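You operate a simulated robot arm through the tools that you are given. There is no shell and no other tool.

The job below is to be done with a simulated two-armed robot. You get a single attempt, and the scene is never put back.

## Task
Load the green spool and wind about half its ribbon on to the grey spool.
Fine: empty blue spool to the orange tray; guide lever over, brake off to wind, brake back on; green and grey stay in their dishes.

The check looks at the end state, three seconds after you hand in, the way a careful person would. Anything else that was tipped, shoved, dropped, spilled or broken makes it a failure.

## Robot
Two 7-joint arms with two-finger parallel grippers on one trunk that stands fixed in place. Base frame: the origin is at the foot of the trunk, x ahead of it, y to its left, z up; the work surface is at about z = 740. Lengths are in mm, angles in degrees, forces in N, time in s.
The left shoulder is at [60, 143, 928], the right one opposite. With the tool pointing down near the work surface each hand reaches from about 320 to 740 mm from the base axis, measured 20 degrees to its own side. Payload 1.57 kg a hand.
The tool frame of a hand sits at the grasp point between the pads (the TCP): z along the fingers, y along the line on which they close. The tips reach 30 mm beyond it. Largest opening 110 mm; finger width 24, thickness 12; the body of the gripper, 48 by 112 mm, starts 78 mm behind the TCP.
Orientation is that of the tool frame in the base frame, as [roll, pitch, yaw] about the fixed x, y, z axes, in that order (R = Rz(yaw) Ry(pitch) Rx(roll)). With the fingers straight down and closing along the base's y, the tool's x points along the base's -x, its y along +y and its z along -z.

## Interface
- The arms move only by the tool play_rows. It takes "left_increments", "right_increments" or both (then of equal length, played together; a hand with none holds still); each is a list of rows, each a list of 7 numbers: the shift along the tool's x, y, z in mm, then the turn, a rotation vector about the tool's x, y, z in degrees, then the opening, from 0 (shut) to 1 (fully open). In form: [[x, y, z, rx, ry, rz, claw], ...]. A call has 1 to 20 rows; each row shifts and turns the commanded pose from where the row before left it, along the tool's axes as they then stand. Rows are played at 5 a second. More than 50 mm and 8.6 degrees between two rows, or a gripper value outside its range, and nothing of the call is played. Where a pose cannot be reached the arm comes as near as it can. A force on the tool above 60 N (or 10 N above the force at the start of the call, whichever is more), or a blocked arm, ends the call early, and 0.2 s more pass. Each finger travels about 45 mm/s and halts on what it meets, pressing with about 43 N; the grip force reading is that of the motor and also rises with nothing between the fingers. The clock runs only during rows and for 0.2 s after the last one: add rows that do not move to give the fingers time. The reply holds the time, the measured pose of the TCP, the force on the tool along the base axes, the opening and the grip force, in the units named above and with some noise, with the torque about the TCP (base axes, N m) and any sound that the robot's microphone picked up, and new pictures: "show" is both (left out), scene, wrist or none (wrist: the cameras of the hands that moved).
- Cameras (640 x 400 px; columns grow to the right, rows downward): "scene" is now at [38.1, 5.1, 1541.9]; the picture's right is [0.05, -1.00, 0.00], its down [-0.78, -0.04, -0.62] and it looks along [0.62, 0.03, -0.78] (base axes); focal length 319 px, centre (320, 200). "left" rides on the left gripper at [70, -16, -141] in its tool frame; the picture's right is [0.23, 0.97, 0.00], its down [-0.85, 0.20, -0.48] and it looks along [-0.47, 0.11, 0.88] (tool axes); focal length 222 px, centre (320, 200). "right" rides on the right gripper at [70, 16, -141] in its tool frame; the picture's right is [-0.23, 0.97, 0.00], its down [-0.86, -0.20, -0.48] and it looks along [-0.47, -0.11, 0.88] (tool axes); focal length 222 px, centre (320, 200). There is no depth. A picture from a camera that has moved, and an enlarged one, comes with that camera's place and axes in the base frame and with its lens. The place of the scene camera against the robot may be out by one fixed shift of up to 12 mm in any direction.
- raise_lower(by): slides the trunk up (or, below 0, down) by that many mm; the arms and the scene camera ride with it, the base frame stays. It gives what a move gives, with no picture.
- aim_head(pan, tilt): turns the head with the scene camera to pan (to the left, within 86 degrees either way) and tilt (down, from -29 to 69), counted from straight ahead of the robot. It gives what a move gives, and a new picture of the scene camera.
- inspect(camera, box): a new picture of the part [left, top, right, bottom] of that camera's present view, enlarged. The clock stands still meanwhile.
- hand_in(): hands the job in; it is judged then, once.

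Nothing tells you positions but the pictures and the camera data. Unless the task says otherwise, let go and move clear before handing in.

The tools are called after "Emit:" as name(argument=value, ...) on one line, values as JSON. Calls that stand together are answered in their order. play_rows: Moves the arms, as the interface text tells. Its arguments: {"type":"object","properties":{"left_increments":{"type":"array","items":{"type":"array","items":{"type":"number"}}},"right_increments":{"type":"array","items":{"type":"array","items":{"type":"number"}}},"show":{"type":"string","enum":["both","scene","wrist","none"]}},"required":[]} The other tools are called the same way: raise_lower (by) slides the trunk up or down; aim_head (pan, tilt) turns the head that bears the scene camera; inspect (camera, box) takes an enlarged picture of a part of a camera's view; hand_in () hands the job in.

At the start:

```text
t: 0.0
left_ee_pos: [435.8, 151.7, 1048.2]
left_tcp_rot: [180.0, 0.0, -180.0]
left_contact_force: [0.5, -0.1, 0.5]
left_wrist_torque: [0.02, 0.01, 0.01]
left_width: 109.9
left_grasp_force: 0.1
right_ee_pos: [411.2, -208.8, 1117.3]
right_tcp_rot: [-180.0, -0.1, -180.0]
right_contact_force: [1.0, 0.0, -0.8]
right_wrist_torque: [0.01, 0.03, -0.01]
right_width: 109.7
right_grasp_force: 0.1
trunk travel left (down, up): [-526.0, 64.0]
head pan, tilt: [2.9, 51.5]
```

scene: 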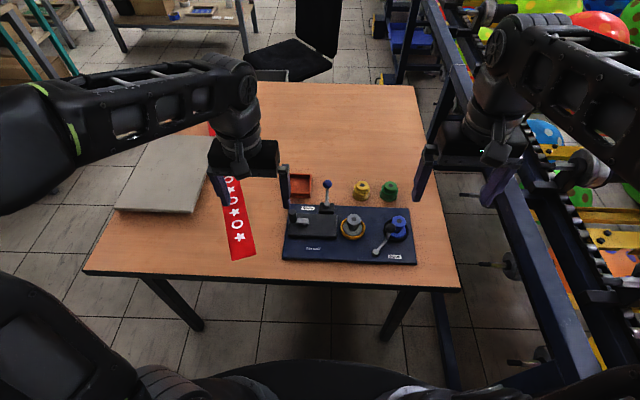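
right: 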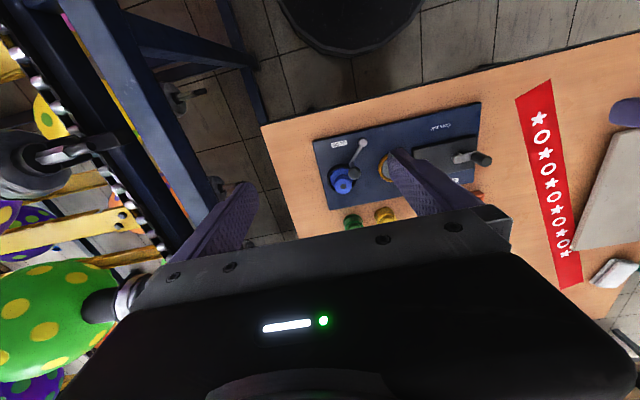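
left: 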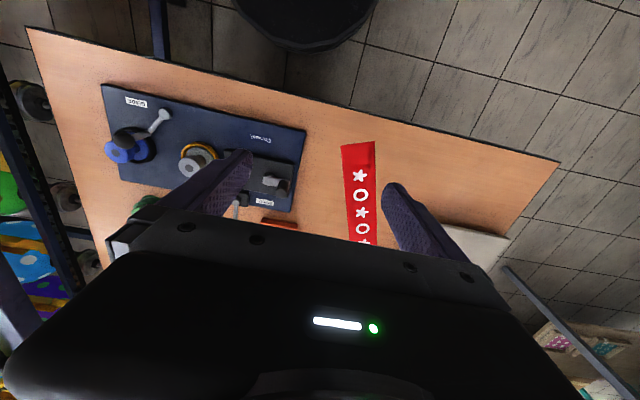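

I see a table with a blue winding fixture, with an orange tray, yellow and green spools behind it. I will take enlarged pictures first to understand the mechanism.

Emit:
inspect(camera="scene", box=[270, 160, 430, 270])

Emit:
inspect(camera="left", box=[80, 60, 330, 230])

Emit:
inspect(camera="right", box=[290, 80, 510, 240])

```text
3.64 times, centred on (350, 215) of scene
camera zoom: at [38.1, 5.1, 1541.9], right [0.05, -1.0, 0.0], down [-0.78, -0.04, -0.62], along [0.62, 0.03, -0.78], focal length 1159 px, centre (211, 146)
```

zoom: 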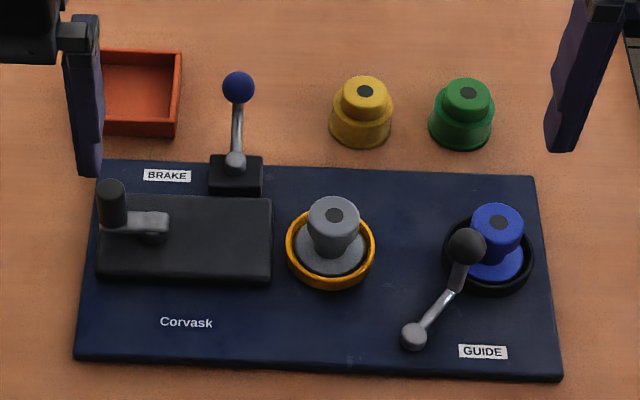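

```text
2.35 times, centred on (205, 145) of left
camera zoom: at [365.9, 135.7, 1190.7], right [-0.23, 0.97, 0.0], down [0.85, 0.2, 0.48], along [0.47, 0.11, -0.88], focal length 523 px, centre (591, 329)
```

zoom: 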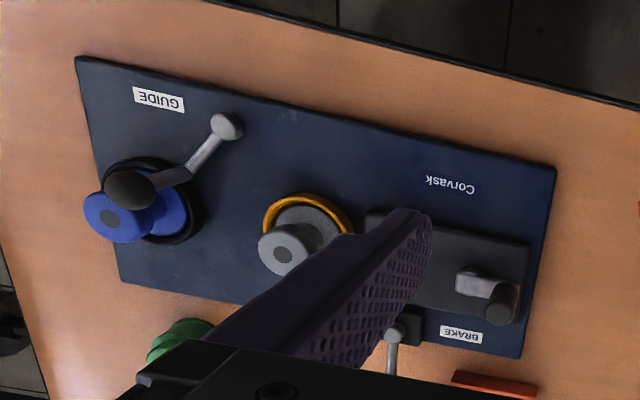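

```text
2.50 times, centred on (400, 160) of right
camera zoom: at [341.0, -192.0, 1259.3], right [0.23, 0.97, 0.0], down [0.86, -0.2, 0.48], along [0.47, -0.11, -0.88], focal length 555 px, centre (120, 300)
```

zoom: 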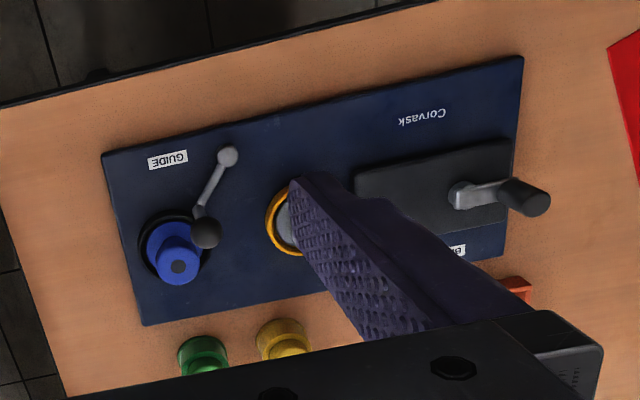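

I see the fixture: a black gearbox with a crank at left, a brake lever behind it, the grey spool in the orange-ringed dish, the blue spool in the black dish with the guide lever beside it; green spool behind at about (705, -184). I'll move the hands aside and get clearer views.

Emit:
play_rows(left_increments=[[0, 50, 0, 0, 0, 0, 1], [0, 50, 0, 0, 0, 0, 1], [0, 50, 0, 0, 0, 0, 1], [0, 0, 0, 0, 0, 0, 1]], right_increments=[[0, -50, 0, 0, 0, 0, 1], [0, -50, 0, 0, 0, 0, 1], [0, 0, 0, 0, 0, 0, 1], [0, 0, 0, 0, 0, 0, 1]], show="both")

Emit:
inspect(camera="scene", box=[275, 165, 351, 265])

Emit:
inspect(camera="scene", box=[335, 170, 420, 270])

```text
t: 1.0
left_ee_pos: [435.5, 300.9, 1049.6]
left_tcp_rot: [180.0, 0.0, -179.9]
left_contact_force: [0.5, -0.7, 0.0]
left_wrist_torque: [0.02, 0.01, -0.02]
left_width: 110.3
left_grasp_force: 0.1
right_ee_pos: [409.8, -310.0, 1117.7]
right_tcp_rot: [179.9, 0.1, -180.0]
right_contact_force: [0.4, -0.3, -0.1]
right_wrist_torque: [0.03, 0.0, -0.02]
right_width: 109.9
right_grasp_force: 0.0
trunk travel left (down, up): [-526.0, 64.0]
head pan, tilt: [2.9, 51.5]
camera scene: at [38.2, 4.5, 1541.9], right [0.05, -1.0, 0.0], down [-0.78, -0.04, -0.62], along [0.62, 0.03, -0.78], focal length 319 px, centre (320, 200)
camera right: at [340.4, -293.1, 1259.2], right [0.23, 0.97, 0.0], down [0.86, -0.2, 0.48], along [0.47, -0.11, -0.88], focal length 222 px, centre (320, 200)
camera left: at [365.8, 284.4, 1191.4], right [-0.23, 0.97, 0.0], down [0.86, 0.2, 0.48], along [0.47, 0.11, -0.88], focal length 222 px, centre (320, 200)
```

scene: 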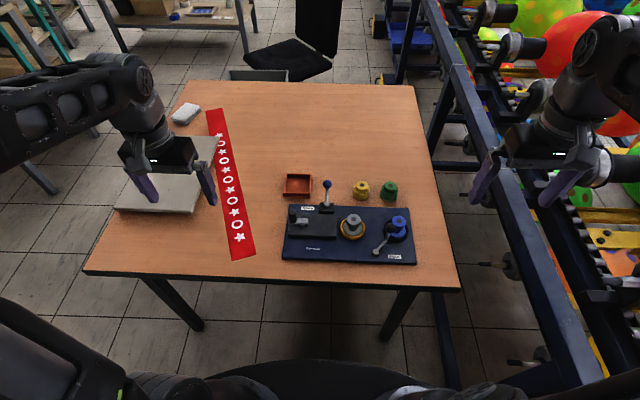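
right: 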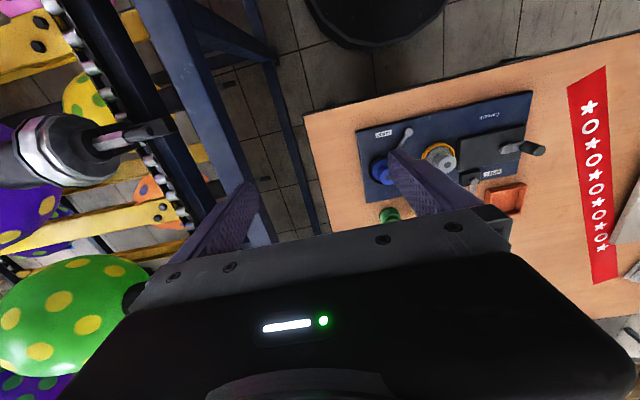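
left: 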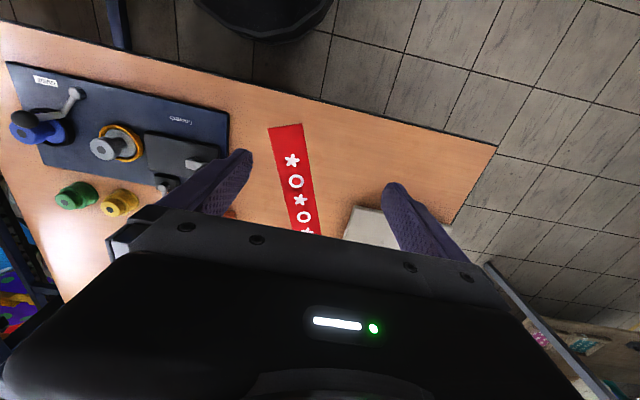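

```text
4.00 times, centred on (313, 215) of scene
camera zoom: at [38.2, 4.5, 1541.9], right [0.05, -1.0, 0.0], down [-0.78, -0.04, -0.62], along [0.62, 0.03, -0.78], focal length 1275 px, centre (348, 140)
```

zoom: 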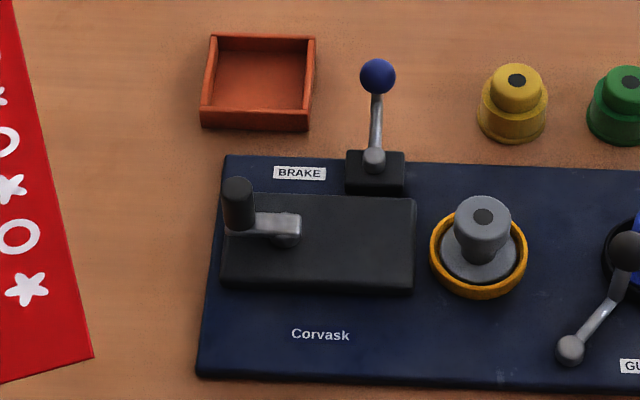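

```text
4.00 times, centred on (378, 220) of scene
camera zoom: at [38.2, 4.5, 1541.9], right [0.05, -1.0, 0.0], down [-0.78, -0.04, -0.62], along [0.62, 0.03, -0.78], focal length 1275 px, centre (90, 120)
```

zoom: 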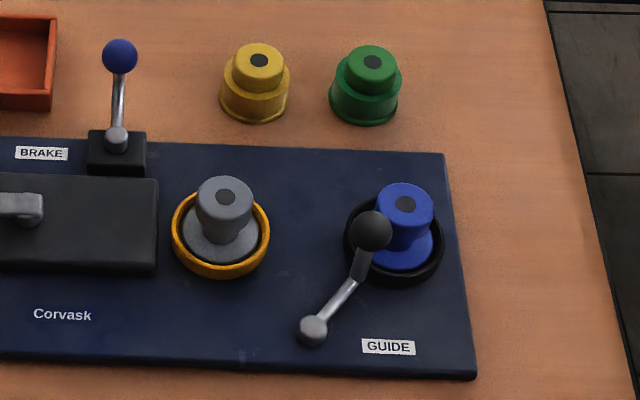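

I'll zoom in harder on each mechanism part (the enlargements appear freshly rendered).

Emit:
inspect(camera="scene", box=[372, 205, 416, 265])

Emit:
inspect(camera="scene", box=[285, 175, 345, 240])

Emit:
inspect(camera="scene", box=[350, 178, 405, 205])

Emit:
inspect(camera="left", box=[0, 60, 130, 150])

Emit:
inspect(camera="right", box=[400, 100, 560, 220])

```text
6.67 times, centred on (394, 235) of scene
camera zoom: at [38.2, 4.5, 1541.9], right [0.05, -1.0, 0.0], down [-0.78, -0.04, -0.62], along [0.62, 0.03, -0.78], focal length 2125 px, centre (-173, -33)
```

zoom: 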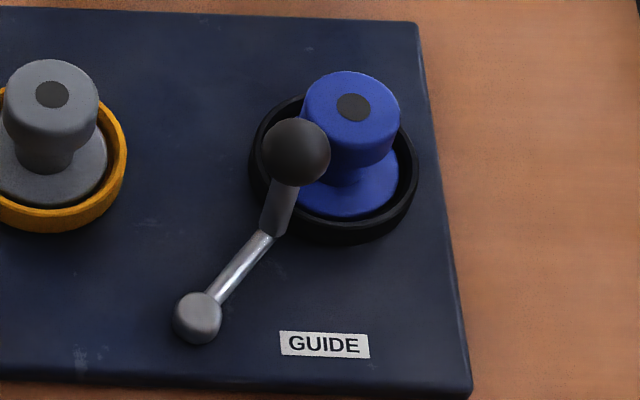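

```text
6.15 times, centred on (315, 208) of scene
camera zoom: at [38.2, 4.5, 1541.9], right [0.05, -1.0, 0.0], down [-0.78, -0.04, -0.62], along [0.62, 0.03, -0.78], focal length 1962 px, centre (351, 154)
```

zoom: 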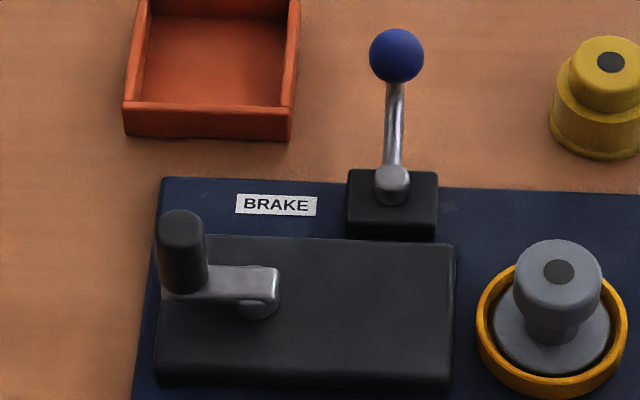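

```text
11.64 times, centred on (378, 192) of scene
camera zoom: at [38.2, 4.5, 1541.9], right [0.05, -1.0, 0.0], down [-0.78, -0.04, -0.62], along [0.62, 0.03, -0.78], focal length 3710 px, centre (-349, 299)
```

zoom: 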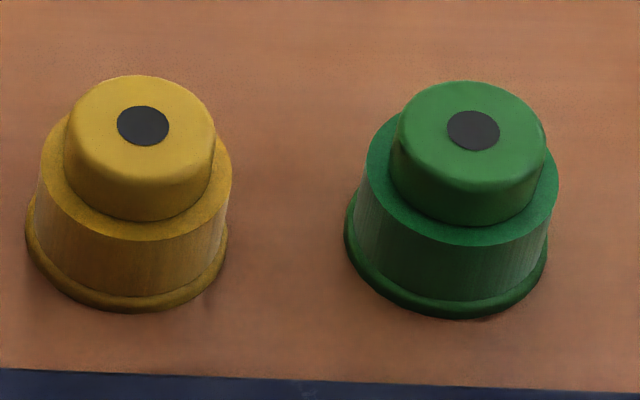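

```text
4.44 times, centred on (65, 105) of left
camera zoom: at [365.8, 284.4, 1191.4], right [-0.23, 0.97, 0.0], down [0.86, 0.2, 0.48], along [0.47, 0.11, -0.88], focal length 987 px, centre (1453, 622)
```

zoom: 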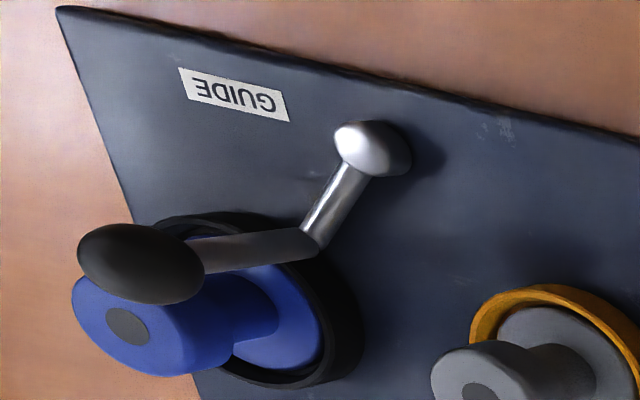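

```text
3.33 times, centred on (480, 160) of right
camera zoom: at [340.4, -293.1, 1259.2], right [0.23, 0.97, 0.0], down [0.86, -0.2, 0.48], along [0.47, -0.11, -0.88], focal length 740 px, centre (-213, 333)
```

zoom: 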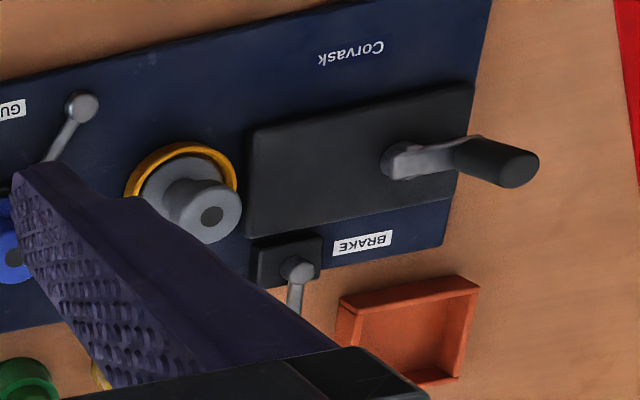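

The guide lever is a horizontal arm with an upright knob pivoting near the front; the crank has an upright black handle. I'll lower both hands a bit with fingers shut, to get unobstructed wrist views for triangulation.

Emit:
play_rows(left_increments=[[9, -25, 25, 0, 0, 0, 0], [9, -25, 25, 0, 0, 0, 0], [9, -25, 25, 0, 0, 0, 0], [9, -25, 25, 0, 0, 0, 0], [0, 0, 0, 0, 0, 0, 0], [0, 0, 0, 0, 0, 0, 0], [0, 0, 0, 0, 0, 0, 0]], right_increments=[[2.5, 27.5, 42, 0, 0, 0, 0], [2.5, 27.5, 42, 0, 0, 0, 0], [2.5, 27.5, 42, 0, 0, 0, 0], [2.5, 27.5, 42, 0, 0, 0, 0], [0, 0, 0, 0, 0, 0, 0], [0, 0, 0, 0, 0, 0, 0], [0, 0, 0, 0, 0, 0, 0]], show="both")

```text
refused: row 1 steps farther than a row can; nothing moved
```

Same plan, with a slightly smaller step for the right hand.

Emit:
play_rows(left_increments=[[9, -25, 25, 0, 0, 0, 0], [9, -25, 25, 0, 0, 0, 0], [9, -25, 25, 0, 0, 0, 0], [9, -25, 25, 0, 0, 0, 0], [0, 0, 0, 0, 0, 0, 0], [0, 0, 0, 0, 0, 0, 0], [0, 0, 0, 0, 0, 0, 0]], right_increments=[[2.5, 24, 40, 0, 0, 0, 0], [2.5, 24, 40, 0, 0, 0, 0], [2.5, 24, 40, 0, 0, 0, 0], [2.5, 24, 40, 0, 0, 0, 0], [0, 0, 0, 0, 0, 0, 0], [0, 0, 0, 0, 0, 0, 0], [0, 0, 0, 0, 0, 0, 0]], show="both")

```text
t: 2.6
left_ee_pos: [400.4, 200.3, 949.0]
left_tcp_rot: [180.0, 0.0, 179.9]
left_contact_force: [-0.1, -0.7, -0.2]
left_wrist_torque: [0.02, 0.0, 0.02]
left_width: 0.0
left_grasp_force: 18.0
right_ee_pos: [402.6, -213.3, 957.9]
right_tcp_rot: [180.0, -0.1, 179.9]
right_contact_force: [0.7, -0.6, 0.4]
right_wrist_torque: [-0.01, 0.0, 0.01]
right_width: 0.0
right_grasp_force: 18.3
trunk travel left (down, up): [-526.0, 64.0]
head pan, tilt: [2.9, 51.5]
camera scene: at [38.0, 5.1, 1541.9], right [0.05, -1.0, 0.0], down [-0.78, -0.04, -0.62], along [0.62, 0.03, -0.78], focal length 319 px, centre (320, 200)
camera right: at [331.6, -196.1, 1099.3], right [0.23, 0.97, 0.0], down [0.86, -0.2, 0.48], along [0.47, -0.11, -0.88], focal length 222 px, centre (320, 200)
camera left: at [329.8, 184.6, 1090.4], right [-0.23, 0.97, 0.0], down [0.85, 0.2, 0.48], along [0.47, 0.11, -0.88], focal length 222 px, centre (320, 200)
```

scene: 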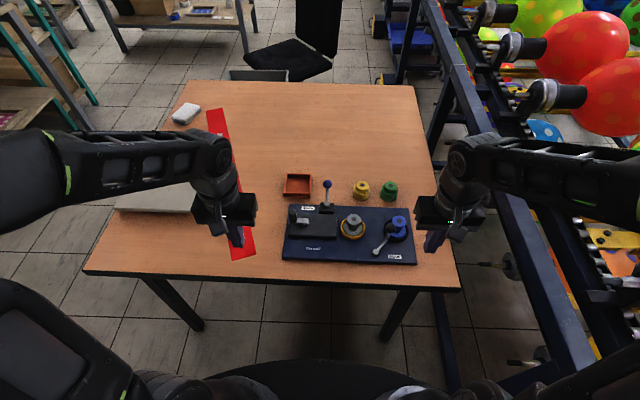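
right: 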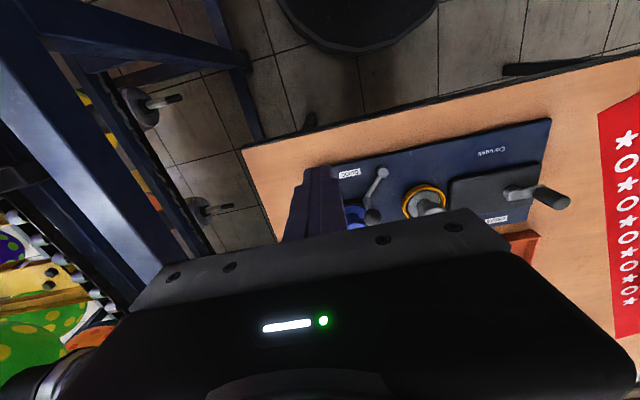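
left: 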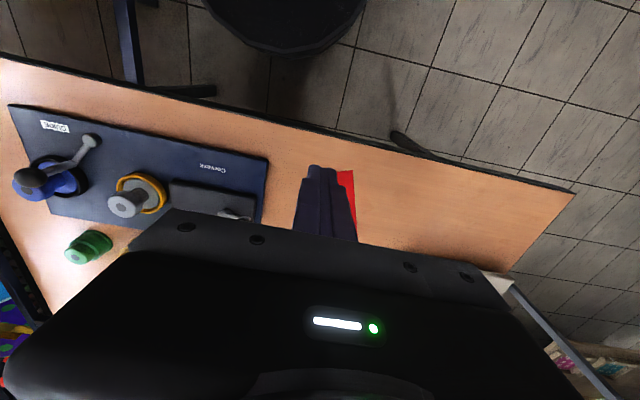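

I'll take enlarged views from both wrists for triangulating features.

Emit:
inspect(camera="left", box=[0, 90, 160, 270])

Emit:
inspect(camera="left", box=[100, 120, 290, 240])

Emit:
inspect(camera="right", box=[330, 110, 480, 230])

Emit:
inspect(camera="right", box=[430, 110, 600, 260])

Emit:
inspect(camera="scene", box=[270, 170, 430, 270])

```text
2.22 times, centred on (80, 180) of left
camera zoom: at [329.8, 184.6, 1090.4], right [-0.23, 0.97, 0.0], down [0.85, 0.2, 0.48], along [0.47, 0.11, -0.88], focal length 494 px, centre (853, 244)
```

zoom: 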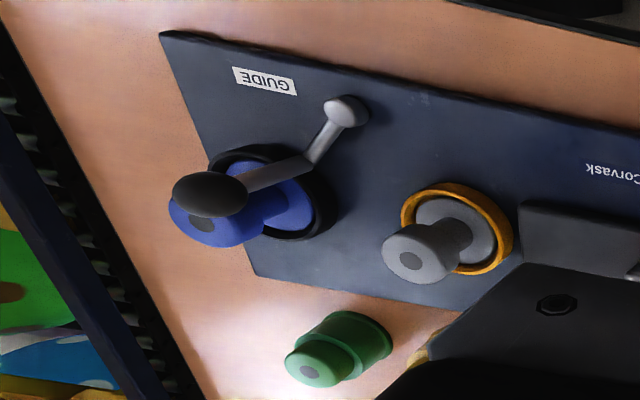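

```text
3.33 times, centred on (195, 180) of left
camera zoom: at [329.8, 184.6, 1090.4], right [-0.23, 0.97, 0.0], down [0.85, 0.2, 0.48], along [0.47, 0.11, -0.88], focal length 740 px, centre (737, 267)
```

zoom: 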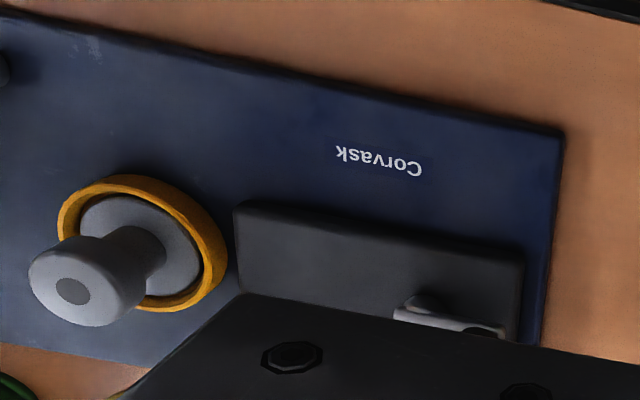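

```text
3.33 times, centred on (405, 170) of right
camera zoom: at [331.6, -196.1, 1099.3], right [0.23, 0.97, 0.0], down [0.86, -0.2, 0.48], along [0.47, -0.11, -0.88], focal length 740 px, centre (37, 300)
```

zoom: 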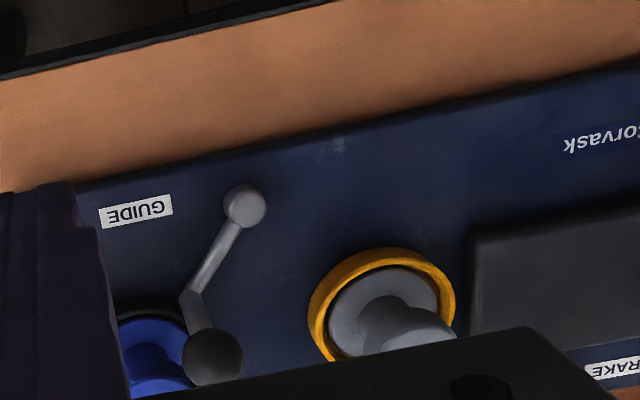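

```text
2.67 times, centred on (515, 185) of right
camera zoom: at [331.6, -196.1, 1099.3], right [0.23, 0.97, 0.0], down [0.86, -0.2, 0.48], along [0.47, -0.11, -0.88], focal length 592 px, centre (-200, 240)
```

zoom: 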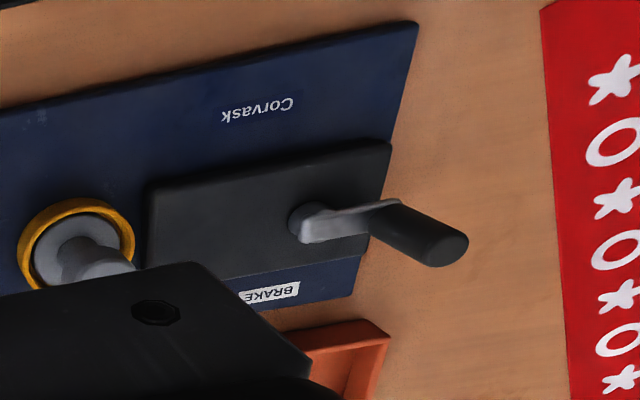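

```text
4.00 times, centred on (350, 220) of scene
camera zoom: at [38.0, 5.1, 1541.9], right [0.05, -1.0, 0.0], down [-0.78, -0.04, -0.62], along [0.62, 0.03, -0.78], focal length 1275 px, centre (200, 120)
```

zoom: 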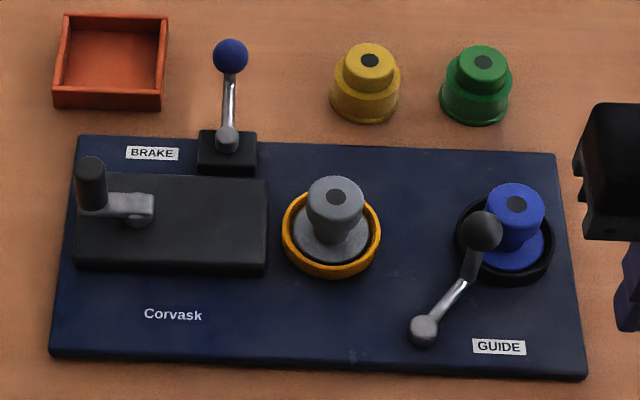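

Triangulation agrees well: guide pivot (486,-127,757), guide knob (531,-161,815), blue spool (563,-193, top 803), grey (561,-65), green (712,-184, top 785), crank handle (562,109, top 821), tray centre about (725,113). I need a better view of the brake lever, so I'll take the left hand further forward.

Emit:
play_rows(left_increments=[[-40, -17.5, -13, 0, 0, 0, 0], [-40, -17.5, -13, 0, 0, 0, 0], [-40, -17.5, -13, 0, 0, 0, 0], [-40, -17.5, -13, 0, 0, 0, 0], [0, 0, 0, 0, 0, 0, 0]], show="wrist")

Emit:
inspect(camera="left", box=[180, 90, 300, 190])

Emit:
inspect(camera="left", box=[60, 100, 220, 240])

```text
t: 3.8
left_ee_pos: [559.9, 131.7, 1001.0]
left_tcp_rot: [180.0, 0.0, -180.0]
left_contact_force: [0.0, 0.5, 0.0]
left_wrist_torque: [-0.04, 0.01, -0.01]
left_width: 0.0
left_grasp_force: 21.6
right_ee_pos: [401.6, -212.3, 957.4]
right_tcp_rot: [-179.9, 0.0, -179.9]
right_contact_force: [0.3, -0.4, -0.2]
right_wrist_torque: [-0.01, -0.02, 0.01]
right_width: 0.1
right_grasp_force: 21.4
trunk travel left (down, up): [-526.0, 64.0]
head pan, tilt: [2.9, 51.5]
camera left: at [490.3, 116.4, 1143.8], right [-0.23, 0.97, 0.0], down [0.86, 0.2, 0.48], along [0.47, 0.11, -0.88], focal length 222 px, centre (320, 200)
```

left: 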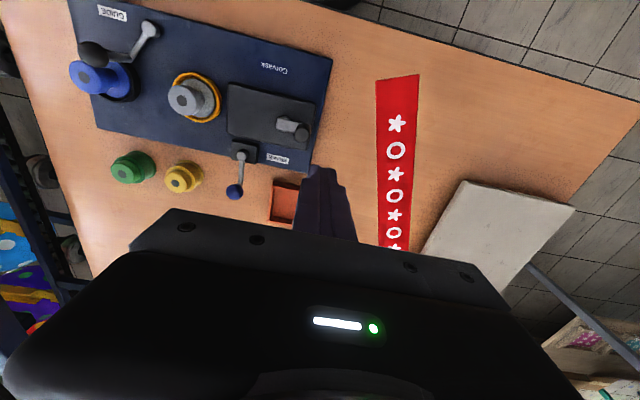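

```text
4.00 times, centred on (240, 140) of left
camera zoom: at [490.3, 116.4, 1143.8], right [-0.23, 0.97, 0.0], down [0.86, 0.2, 0.48], along [0.47, 0.11, -0.88], focal length 888 px, centre (640, 440)
```

zoom: 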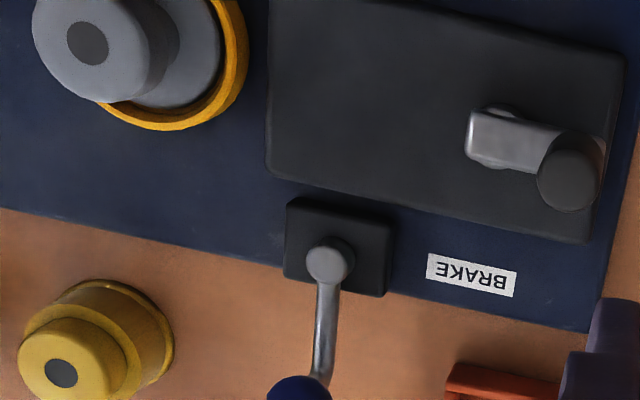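

```text
2.86 times, centred on (140, 170) of left
camera zoom: at [490.3, 116.4, 1143.8], right [-0.23, 0.97, 0.0], down [0.86, 0.2, 0.48], along [0.47, 0.11, -0.88], focal length 635 px, centre (834, 286)
```

zoom: 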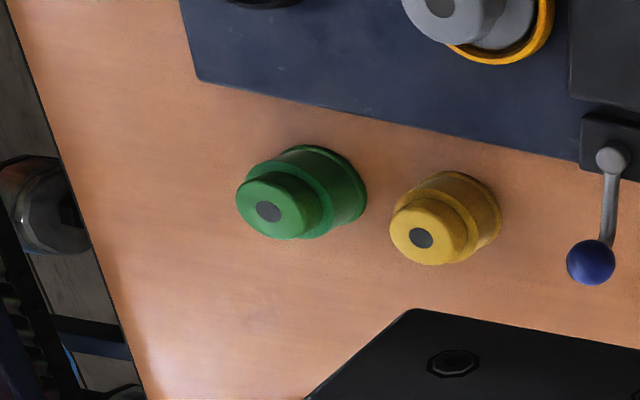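

The brake is also a flat lever on a vertical axis: pivot (632,14.5,776), knob (688,14,804). Now I'll check whether the left hand can reach above the tray with the tool vertical.

Emit:
play_rows(left_increments=[[-33, -3.8, 26, 0, 0, 0, 0], [-33, -3.8, 26, 0, 0, 0, 0], [-33, -3.8, 26, 0, 0, 0, 0], [-33, -3.8, 26, 0, 0, 0, 0], [-33, -3.8, 26, 0, 0, 0, 0], [0, 0, 0, 0, 0, 0, 0]], show="both")

```text
t: 5.2
left_ee_pos: [691.7, 116.4, 897.5]
left_tcp_rot: [-180.0, 0.1, -180.0]
left_contact_force: [0.1, 0.2, -0.3]
left_wrist_torque: [0.0, -0.01, -0.02]
left_width: 0.0
left_grasp_force: 21.1
left hand out of reach, approached as far as the arm can: row 5
right_ee_pos: [401.2, -213.8, 957.4]
right_tcp_rot: [-180.0, 0.0, 180.0]
right_contact_force: [-0.5, -0.5, 0.9]
right_wrist_torque: [-0.01, -0.02, 0.0]
right_width: 0.0
right_grasp_force: 21.5
trunk travel left (down, up): [-526.0, 64.0]
head pan, tilt: [2.9, 51.5]
camera scene: at [38.5, 4.8, 1541.9], right [0.05, -1.0, 0.0], down [-0.78, -0.04, -0.62], along [0.62, 0.03, -0.78], focal length 319 px, centre (320, 200)
camera left: at [621.8, 101.6, 1038.5], right [-0.23, 0.97, 0.0], down [0.85, 0.2, 0.48], along [0.47, 0.11, -0.88], focal length 222 px, centre (320, 200)
```

scene: 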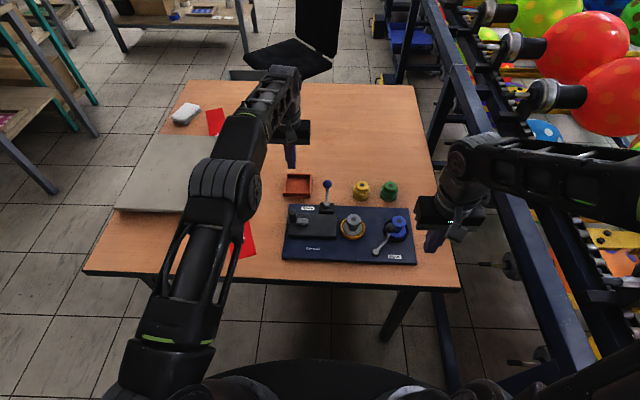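
left: 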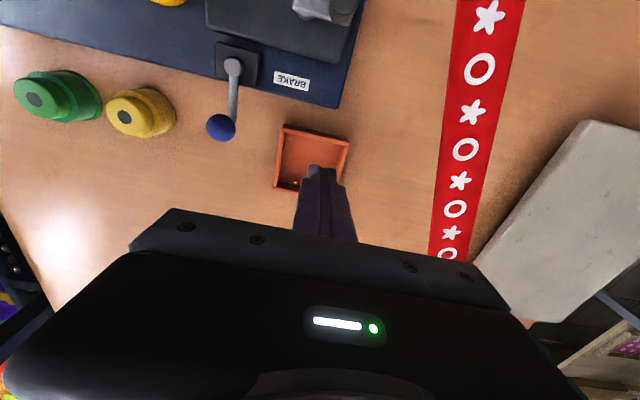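

The vertical reach stops at x≈692 there. I'll test whether tilting the fingers forward by 15° lets the left hand reach further.

Emit:
play_rows(left_increments=[[0, 0, 0, 0, -7.5, 0, 0], [0, 0, 0, 0, -7.5, 0, 0], [0, 0, 0, 0, 0, 0, 0]], show="none")

```text
t: 6.0
left_ee_pos: [691.8, 118.4, 897.2]
left_tcp_rot: [-180.0, 15.2, 180.0]
left_contact_force: [0.5, 0.0, -0.5]
left_wrist_torque: [0.01, 0.0, 0.01]
left_width: 0.0
left_grasp_force: 21.6
right_ee_pos: [401.6, -213.9, 957.5]
right_tcp_rot: [-180.0, 0.0, 179.9]
right_contact_force: [0.1, 0.0, 0.1]
right_wrist_torque: [-0.03, -0.01, 0.01]
right_width: 0.1
right_grasp_force: 21.4
trunk travel left (down, up): [-526.0, 64.0]
head pan, tilt: [2.9, 51.5]
```

Emit:
play_rows(left_increments=[[-13, -2, 19, 0, 0, 0, 0], [-13, -2, 19, 0, 0, 0, 0], [0, 0, 0, 0, 0, 0, 0]], show="none")

```text
t: 6.8
left_ee_pos: [726.5, 113.8, 865.7]
left_tcp_rot: [-180.0, 15.1, -179.9]
left_contact_force: [-0.6, 1.0, 0.2]
left_wrist_torque: [-0.01, 0.02, 0.01]
left_width: 0.1
left_grasp_force: 21.6
right_ee_pos: [401.9, -213.5, 957.2]
right_tcp_rot: [-180.0, 0.0, 179.9]
right_contact_force: [-0.3, 0.1, -0.3]
right_wrist_torque: [0.0, 0.02, -0.01]
right_width: 0.0
right_grasp_force: 21.5
trunk travel left (down, up): [-526.0, 64.0]
head pan, tilt: [2.9, 51.5]
```

The tilted tool reaches. Let me check where the fingertips lie relative to the tray.

Emit:
inspect(camera="scene", box=[270, 120, 350, 210])

Emit:
inspect(camera="left", box=[240, 80, 400, 230])

```text
4.44 times, centred on (310, 165) of scene
camera zoom: at [38.0, 5.1, 1541.9], right [0.05, -1.0, 0.0], down [-0.78, -0.04, -0.62], along [0.62, 0.03, -0.78], focal length 1417 px, centre (364, 356)
```

zoom: 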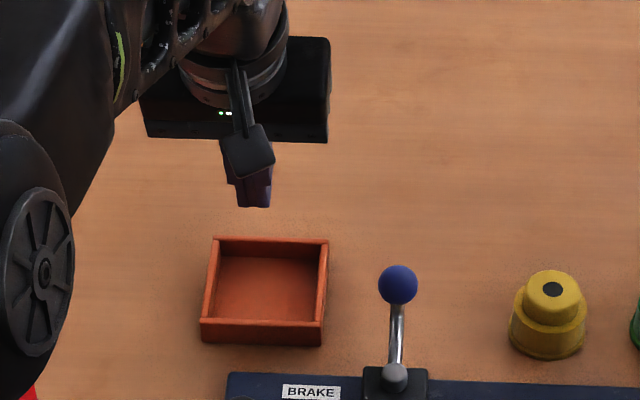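

```text
2.67 times, centred on (320, 155) of left
camera zoom: at [622.3, 97.9, 985.6], right [-0.22, 0.97, -0.06], down [0.7, 0.2, 0.68], along [0.68, 0.11, -0.73], focal length 592 px, centre (320, 320)
```

zoom: 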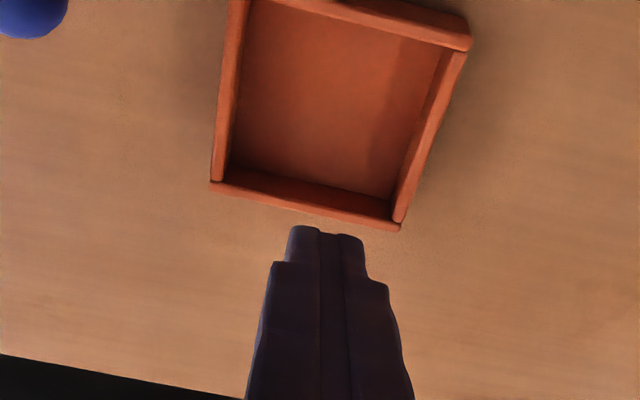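

The tray is centred at about (727,111). Now I'll bring the left hand (tilted 15°) high across to above the blue spool, moving the right hand out of the way at the same time.

Emit:
play_rows(left_increments=[[18, -38.35, -11.8, 0, 0, 0, 0.65], [18, -38.35, -11.8, 0, 0, 0, 0.65], [18, -38.35, -11.8, 0, 0, 0, 0.65], [18, -38.35, -11.8, 0, 0, 0, 0.65], [18, -38.35, -11.8, 0, 0, 0, 0.65], [18, -38.35, -11.8, 0, 0, 0, 0.65], [18, -38.35, -11.8, 0, 0, 0, 0.65], [18, -38.35, -11.8, 0, 0, 0, 0.65], [0, 0, 0, 1.94, 0, 7.245, 0.65], [0, 0, 0, 1.94, 0, 7.245, 0.65], [0, 0, 0, 1.94, 0, 7.245, 0.65], [0, 0, 0, 1.94, 0, 7.245, 0.65], [0, 0, 0, 1.94, 0, 7.245, 0.65], [0, 0, 0, 1.94, 0, 7.245, 0.65], [0, 0, 0, 0, 0, 0, 0.65]], right_increments=[[0, -22, 0, 0, 0, 0, 0], [0, -22, 0, 0, 0, 0, 0], [0, -22, 0, 0, 0, 0, 0], [0, -22, 0, 0, 0, 0, 0], [0, -22, 0, 0, 0, 0, 0], [0, -22, 0, 0, 0, 0, 0], [0, -22, 0, 0, 0, 0, 0], [0, 0, 0, 0, 0, 0, 0], [0, 0, 0, 0, 0, 0, 0], [0, 0, 0, 0, 0, 0, 0], [0, 0, 0, 0, 0, 0, 0], [0, 0, 0, 0, 0, 0, 0], [0, 0, 0, 0, 0, 0, 0], [0, 0, 0, 0, 0, 0, 0], [0, 0, 0, 0, 0, 0, 0]], show="both")

```text
t: 10.0
left_ee_pos: [562.4, -193.9, 921.2]
left_tcp_rot: [-180.0, 14.9, 135.0]
left_contact_force: [0.0, -0.9, -0.3]
left_wrist_torque: [0.01, 0.01, 0.0]
left_width: 71.5
left_grasp_force: 0.0
right_ee_pos: [400.1, -366.9, 957.1]
right_tcp_rot: [-180.0, 0.0, -180.0]
right_contact_force: [0.5, 0.8, -0.2]
right_wrist_torque: [-0.03, 0.01, 0.03]
right_width: 0.0
right_grasp_force: 21.5
trunk travel left (down, up): [-526.0, 64.0]
head pan, tilt: [2.9, 51.5]
camera scene: at [38.1, 4.9, 1541.9], right [0.05, -1.0, 0.0], down [-0.78, -0.04, -0.62], along [0.62, 0.03, -0.78], focal length 319 px, centre (320, 200)
camera right: at [330.9, -350.5, 1099.2], right [0.23, 0.97, 0.0], down [0.86, -0.2, 0.48], along [0.47, -0.11, -0.88], focal length 222 px, centre (320, 200)
camera left: at [478.7, -131.3, 1040.2], right [0.53, 0.84, -0.06], down [0.64, -0.36, 0.68], along [0.56, -0.4, -0.73], focal length 222 px, centre (320, 200)
```

scene: 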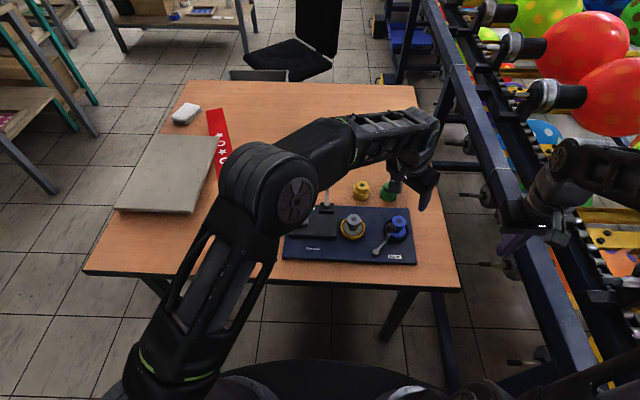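
right: 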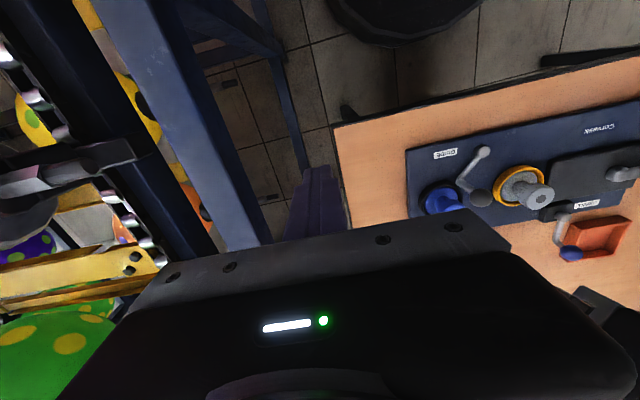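
left: 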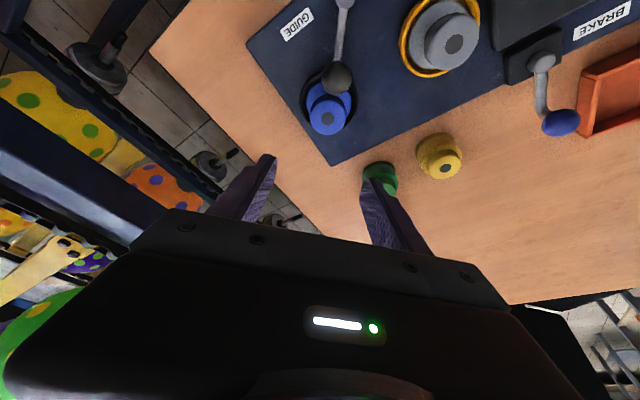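

The left hand is above the blue spool; I'll refine the blue spool's location from this closer view.

Emit:
inspect(camera="left", box=[280, 40, 400, 140])

Emit:
inspect(camera="right", box=[400, 130, 560, 230])

```text
4.00 times, centred on (340, 90) of left
camera zoom: at [478.7, -131.3, 1040.2], right [0.53, 0.84, -0.06], down [0.64, -0.36, 0.68], along [0.56, -0.4, -0.73], focal length 888 px, centre (240, 640)
```

zoom: 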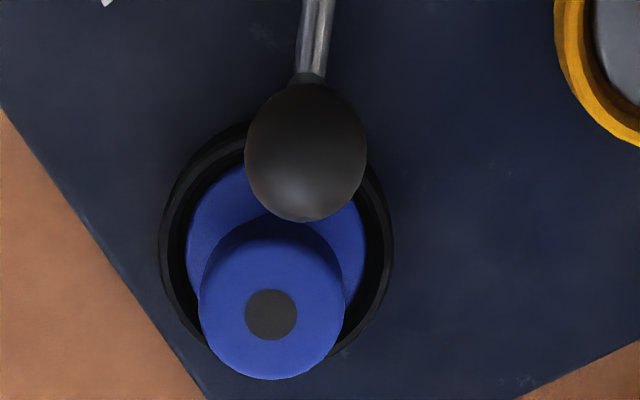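

```text
4.00 times, centred on (480, 180) of right
camera zoom: at [330.9, -350.5, 1099.2], right [0.23, 0.97, 0.0], down [0.86, -0.2, 0.48], along [0.47, -0.11, -0.88], focal length 888 px, centre (-320, 280)
```

zoom: 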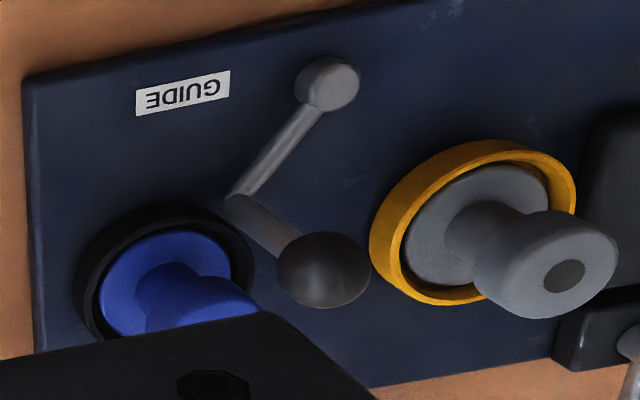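

Blue's top centre is at about (562,-191,804). I'll descend with the fingers either side of its knob.

Emit:
play_rows(left_increments=[[10.1, 0.7, 34.9, 0, 0, 0, 0.65], [10.1, 0.7, 34.9, 0, 0, 0, 0.65], [5, 0.4, 17.5, 0, 0, 0, 0.65], [5.1, 0.3, 17.4, 0, 0, 0, 0.65], [0, 0, 0, 0, 0, 0, 0.65]], show="wrist")

Emit:
inspect(camera="left", box=[240, 40, 420, 240])

Emit:
inspect(camera="right", box=[400, 130, 560, 230])

```text
t: 11.2
left_ee_pos: [563.5, -190.5, 812.5]
left_tcp_rot: [-180.0, 15.1, 134.9]
left_contact_force: [0.4, -0.7, -0.1]
left_wrist_torque: [0.0, -0.01, -0.01]
left_width: 71.5
left_grasp_force: 0.0
right_ee_pos: [401.5, -367.5, 957.2]
right_tcp_rot: [-180.0, 0.1, 180.0]
right_contact_force: [0.2, -0.5, 0.1]
right_wrist_torque: [-0.04, 0.02, 0.02]
right_width: 0.0
right_grasp_force: 21.5
trunk travel left (down, up): [-526.0, 64.0]
head pan, tilt: [2.9, 51.5]
camera left: at [478.7, -128.3, 931.3], right [0.53, 0.84, -0.06], down [0.64, -0.36, 0.68], along [0.56, -0.4, -0.73], focal length 222 px, centre (320, 200)
```

left: 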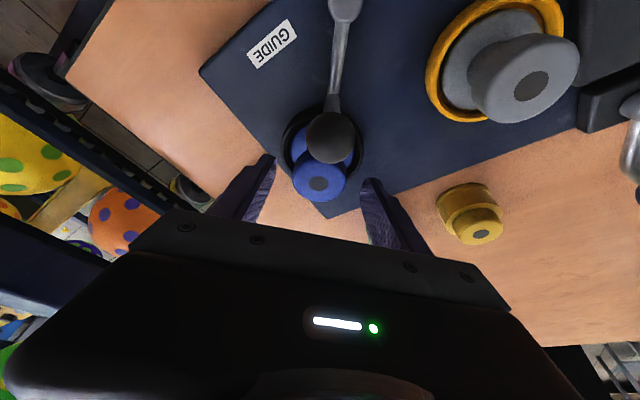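

```text
2.00 times, centred on (330, 140) of left
camera zoom: at [478.7, -128.3, 931.3], right [0.53, 0.84, -0.06], down [0.64, -0.36, 0.68], along [0.56, -0.4, -0.73], focal length 444 px, centre (300, 320)
```

zoom: 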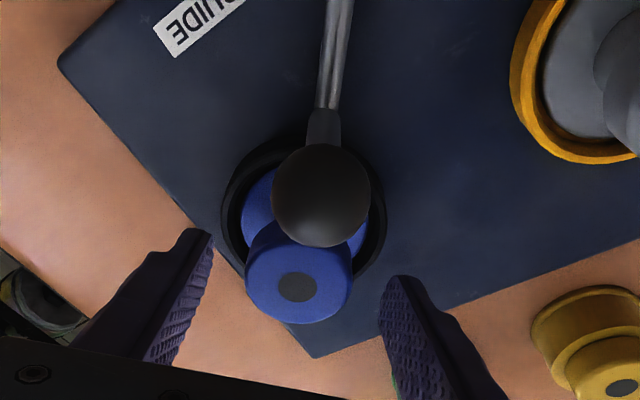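

```text
4.00 times, centred on (480, 180) of right
camera zoom: at [330.9, -350.4, 1099.2], right [0.23, 0.97, 0.0], down [0.86, -0.2, 0.48], along [0.47, -0.11, -0.88], focal length 888 px, centre (-320, 280)
```

zoom: 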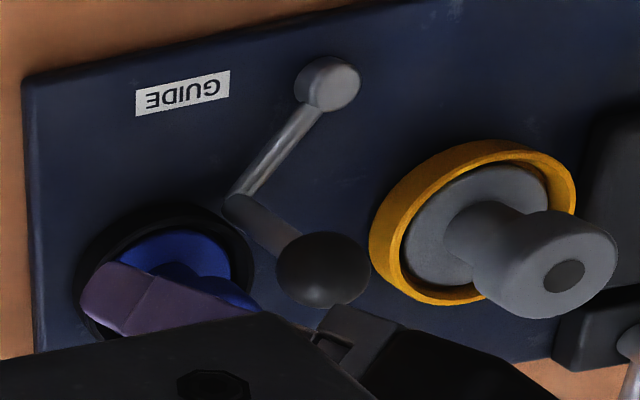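

Aligned within a few mm; I'll shift 5 mm back to centre the pads on the knob and close.

Emit:
play_rows(left_increments=[[4.8, -1.2, -1.3, 0, 0, 0, 0.65], [0, 0, 0, 0, 0, 0, 0], [0, 0, 0, 0, 0, 0, 0], [0, 0, 0, 0, 0, 0, 0], [0, 0, 0, 0, 0, 0, 0]], show="wrist")

Emit:
inspect(camera="left", box=[240, 40, 420, 240])

```text
t: 12.4
left_ee_pos: [560.4, -188.3, 811.9]
left_tcp_rot: [180.0, 15.0, 135.0]
left_contact_force: [0.0, -0.6, -0.7]
left_wrist_torque: [0.0, 0.04, 0.03]
left_width: 38.1
left_grasp_force: 31.9
right_ee_pos: [401.2, -366.9, 956.0]
right_tcp_rot: [180.0, 0.0, 179.9]
right_contact_force: [-0.1, 0.0, 0.1]
right_wrist_torque: [0.01, 0.01, 0.03]
right_width: 0.2
right_grasp_force: 21.6
trunk travel left (down, up): [-526.0, 64.0]
head pan, tilt: [2.9, 51.5]
camera left: at [474.7, -125.7, 931.4], right [0.53, 0.84, -0.06], down [0.64, -0.36, 0.68], along [0.56, -0.4, -0.73], focal length 222 px, centre (320, 200)
```

left: 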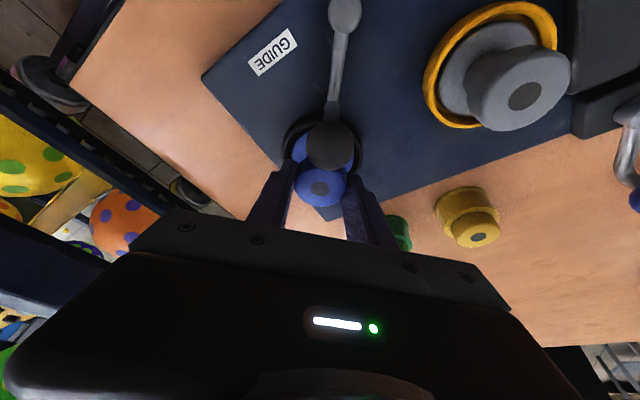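

```text
2.00 times, centred on (330, 140) of left
camera zoom: at [474.7, -125.7, 931.4], right [0.53, 0.84, -0.06], down [0.64, -0.36, 0.68], along [0.56, -0.4, -0.73], focal length 444 px, centre (300, 320)
```

zoom: 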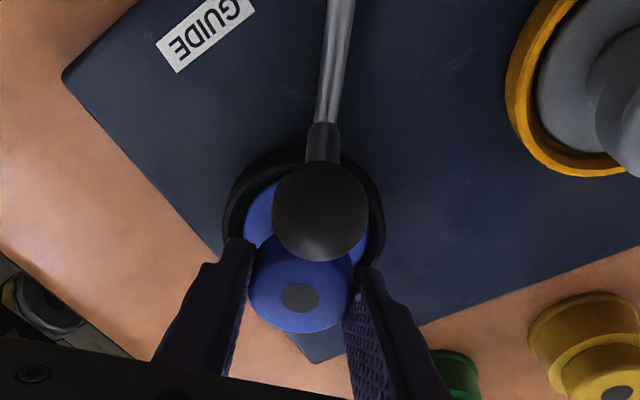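

The blue spool is gripped (38 mm). The flange is close to the guide knob, so I'll lift 20 mm, shift 15 mm away from the knob, then lift on.

Emit:
play_rows(left_increments=[[-2.6, 0, -9.65, 0, 0, 0, 0], [-2.6, 0, -9.65, 0, 0, 0, 0], [-7.2, 0, 2, 0, 0, 0, 0], [-7.3, 0, 1.9, 0, 0, 0, 0], [-5, 0, -19, 0, 0, 0, 0], [0, 0, 0, 0, 0, 0, 0]], show="wrist")

Emit:
inspect(camera="right", box=[400, 130, 560, 230])

Emit:
inspect(camera="left", box=[240, 40, 420, 240])

```text
t: 13.8
left_ee_pos: [569.7, -199.3, 851.8]
left_tcp_rot: [-180.0, 15.0, 135.0]
left_contact_force: [0.0, -0.4, -0.8]
left_wrist_torque: [0.01, 0.03, -0.03]
left_width: 38.1
left_grasp_force: 42.5
right_ee_pos: [400.8, -367.9, 957.4]
right_tcp_rot: [179.9, 0.0, -180.0]
right_contact_force: [0.3, 0.6, -0.4]
right_wrist_torque: [0.01, 0.0, -0.02]
right_width: 0.0
right_grasp_force: 21.3
trunk travel left (down, up): [-526.0, 64.0]
head pan, tilt: [2.9, 51.5]
camera left: at [484.8, -136.2, 971.3], right [0.53, 0.84, -0.06], down [0.64, -0.36, 0.68], along [0.56, -0.4, -0.73], focal length 222 px, centre (320, 200)
```

left: 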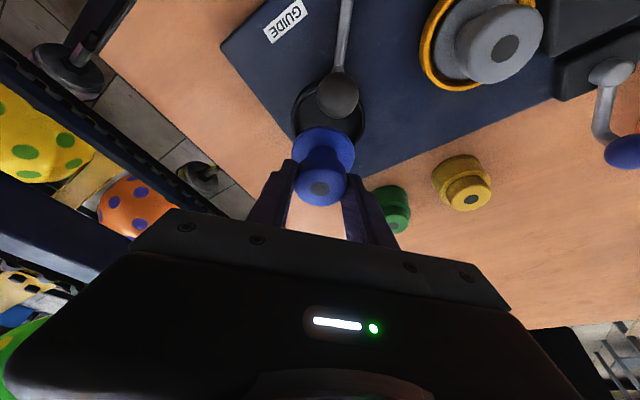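

```text
4.00 times, centred on (480, 180) of right
camera zoom: at [331.1, -350.5, 1099.1], right [0.23, 0.97, 0.0], down [0.86, -0.2, 0.48], along [0.47, -0.11, -0.88], focal length 888 px, centre (-320, 280)
```

zoom: 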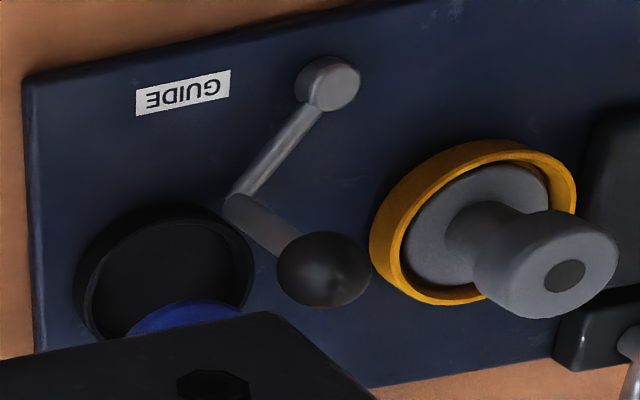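

```text
2.00 times, centred on (330, 140) of left
camera zoom: at [484.8, -136.2, 971.3], right [0.53, 0.84, -0.06], down [0.64, -0.36, 0.68], along [0.56, -0.4, -0.73], focal length 444 px, centre (300, 320)
```

zoom: 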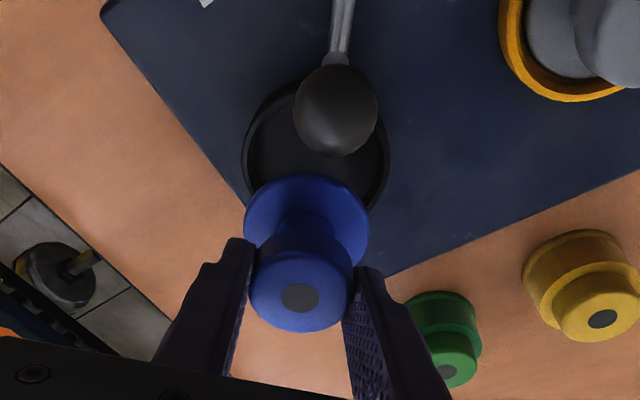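

Blue is lifted and the guide lever untouched. I'll raise, yaw back and carry it to above the tray.

Emit:
play_rows(left_increments=[[-11.1, 0, -41.5, 0, 0, 0, 0], [0, 0, 0, -1.94, 0, -7.245, 0], [0, 0, 0, -1.94, 0, -7.245, 0], [0, 0, 0, -1.94, 0, -7.245, 0], [0, 0, 0, -1.94, 0, -7.245, 0], [0, 0, 0, -1.94, 0, -7.245, 0], [0, 0, 0, -1.94, 0, -7.245, 0], [-18.54, 38.9, 4.97, 0, 0, 0, 0], [-18.54, 38.9, 4.97, 0, 0, 0, 0], [-18.54, 38.9, 4.97, 0, 0, 0, 0], [-18.54, 38.9, 4.97, 0, 0, 0, 0], [-18.54, 38.9, 4.97, 0, 0, 0, 0], [-18.54, 38.9, 4.97, 0, 0, 0, 0], [-18.54, 38.9, 4.97, 0, 0, 0, 0], [-18.54, 38.9, 4.97, 0, 0, 0, 0], [0, 0, 0, 0, 0, 0, 0]], show="both")

```text
t: 17.2
left_ee_pos: [723.1, 111.8, 893.3]
left_tcp_rot: [180.0, 15.0, 180.0]
left_contact_force: [0.0, -0.4, -1.0]
left_wrist_torque: [-0.01, 0.0, 0.02]
left_width: 38.2
left_grasp_force: 42.5
right_ee_pos: [400.8, -368.4, 957.3]
right_tcp_rot: [179.9, 0.0, -180.0]
right_contact_force: [0.4, 0.6, -0.3]
right_wrist_torque: [-0.01, 0.0, 0.02]
right_width: 0.3
right_grasp_force: 21.2
trunk travel left (down, up): [-526.0, 64.0]
head pan, tilt: [2.9, 51.5]
camera scene: at [38.0, 4.7, 1541.9], right [0.05, -1.0, 0.0], down [-0.78, -0.04, -0.62], along [0.62, 0.03, -0.78], focal length 319 px, centre (320, 200)
camera left: at [619.6, 96.4, 1013.6], right [-0.22, 0.97, -0.06], down [0.7, 0.2, 0.68], along [0.68, 0.11, -0.73], focal length 222 px, centre (320, 200)
```

scene: 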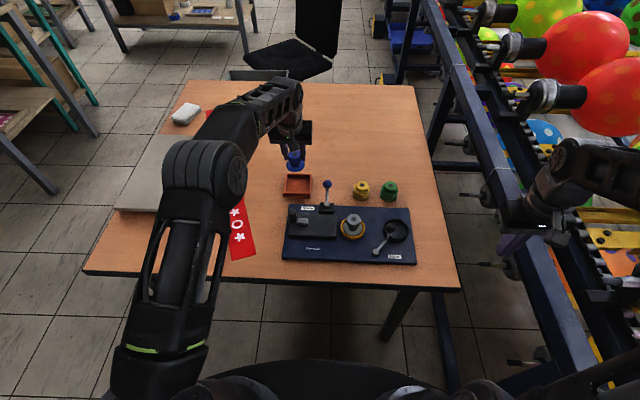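
left: 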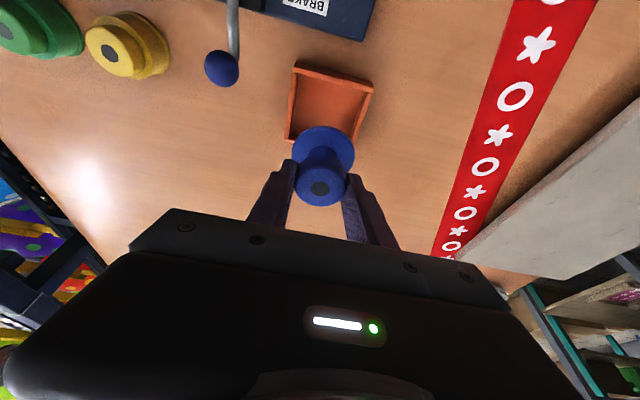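

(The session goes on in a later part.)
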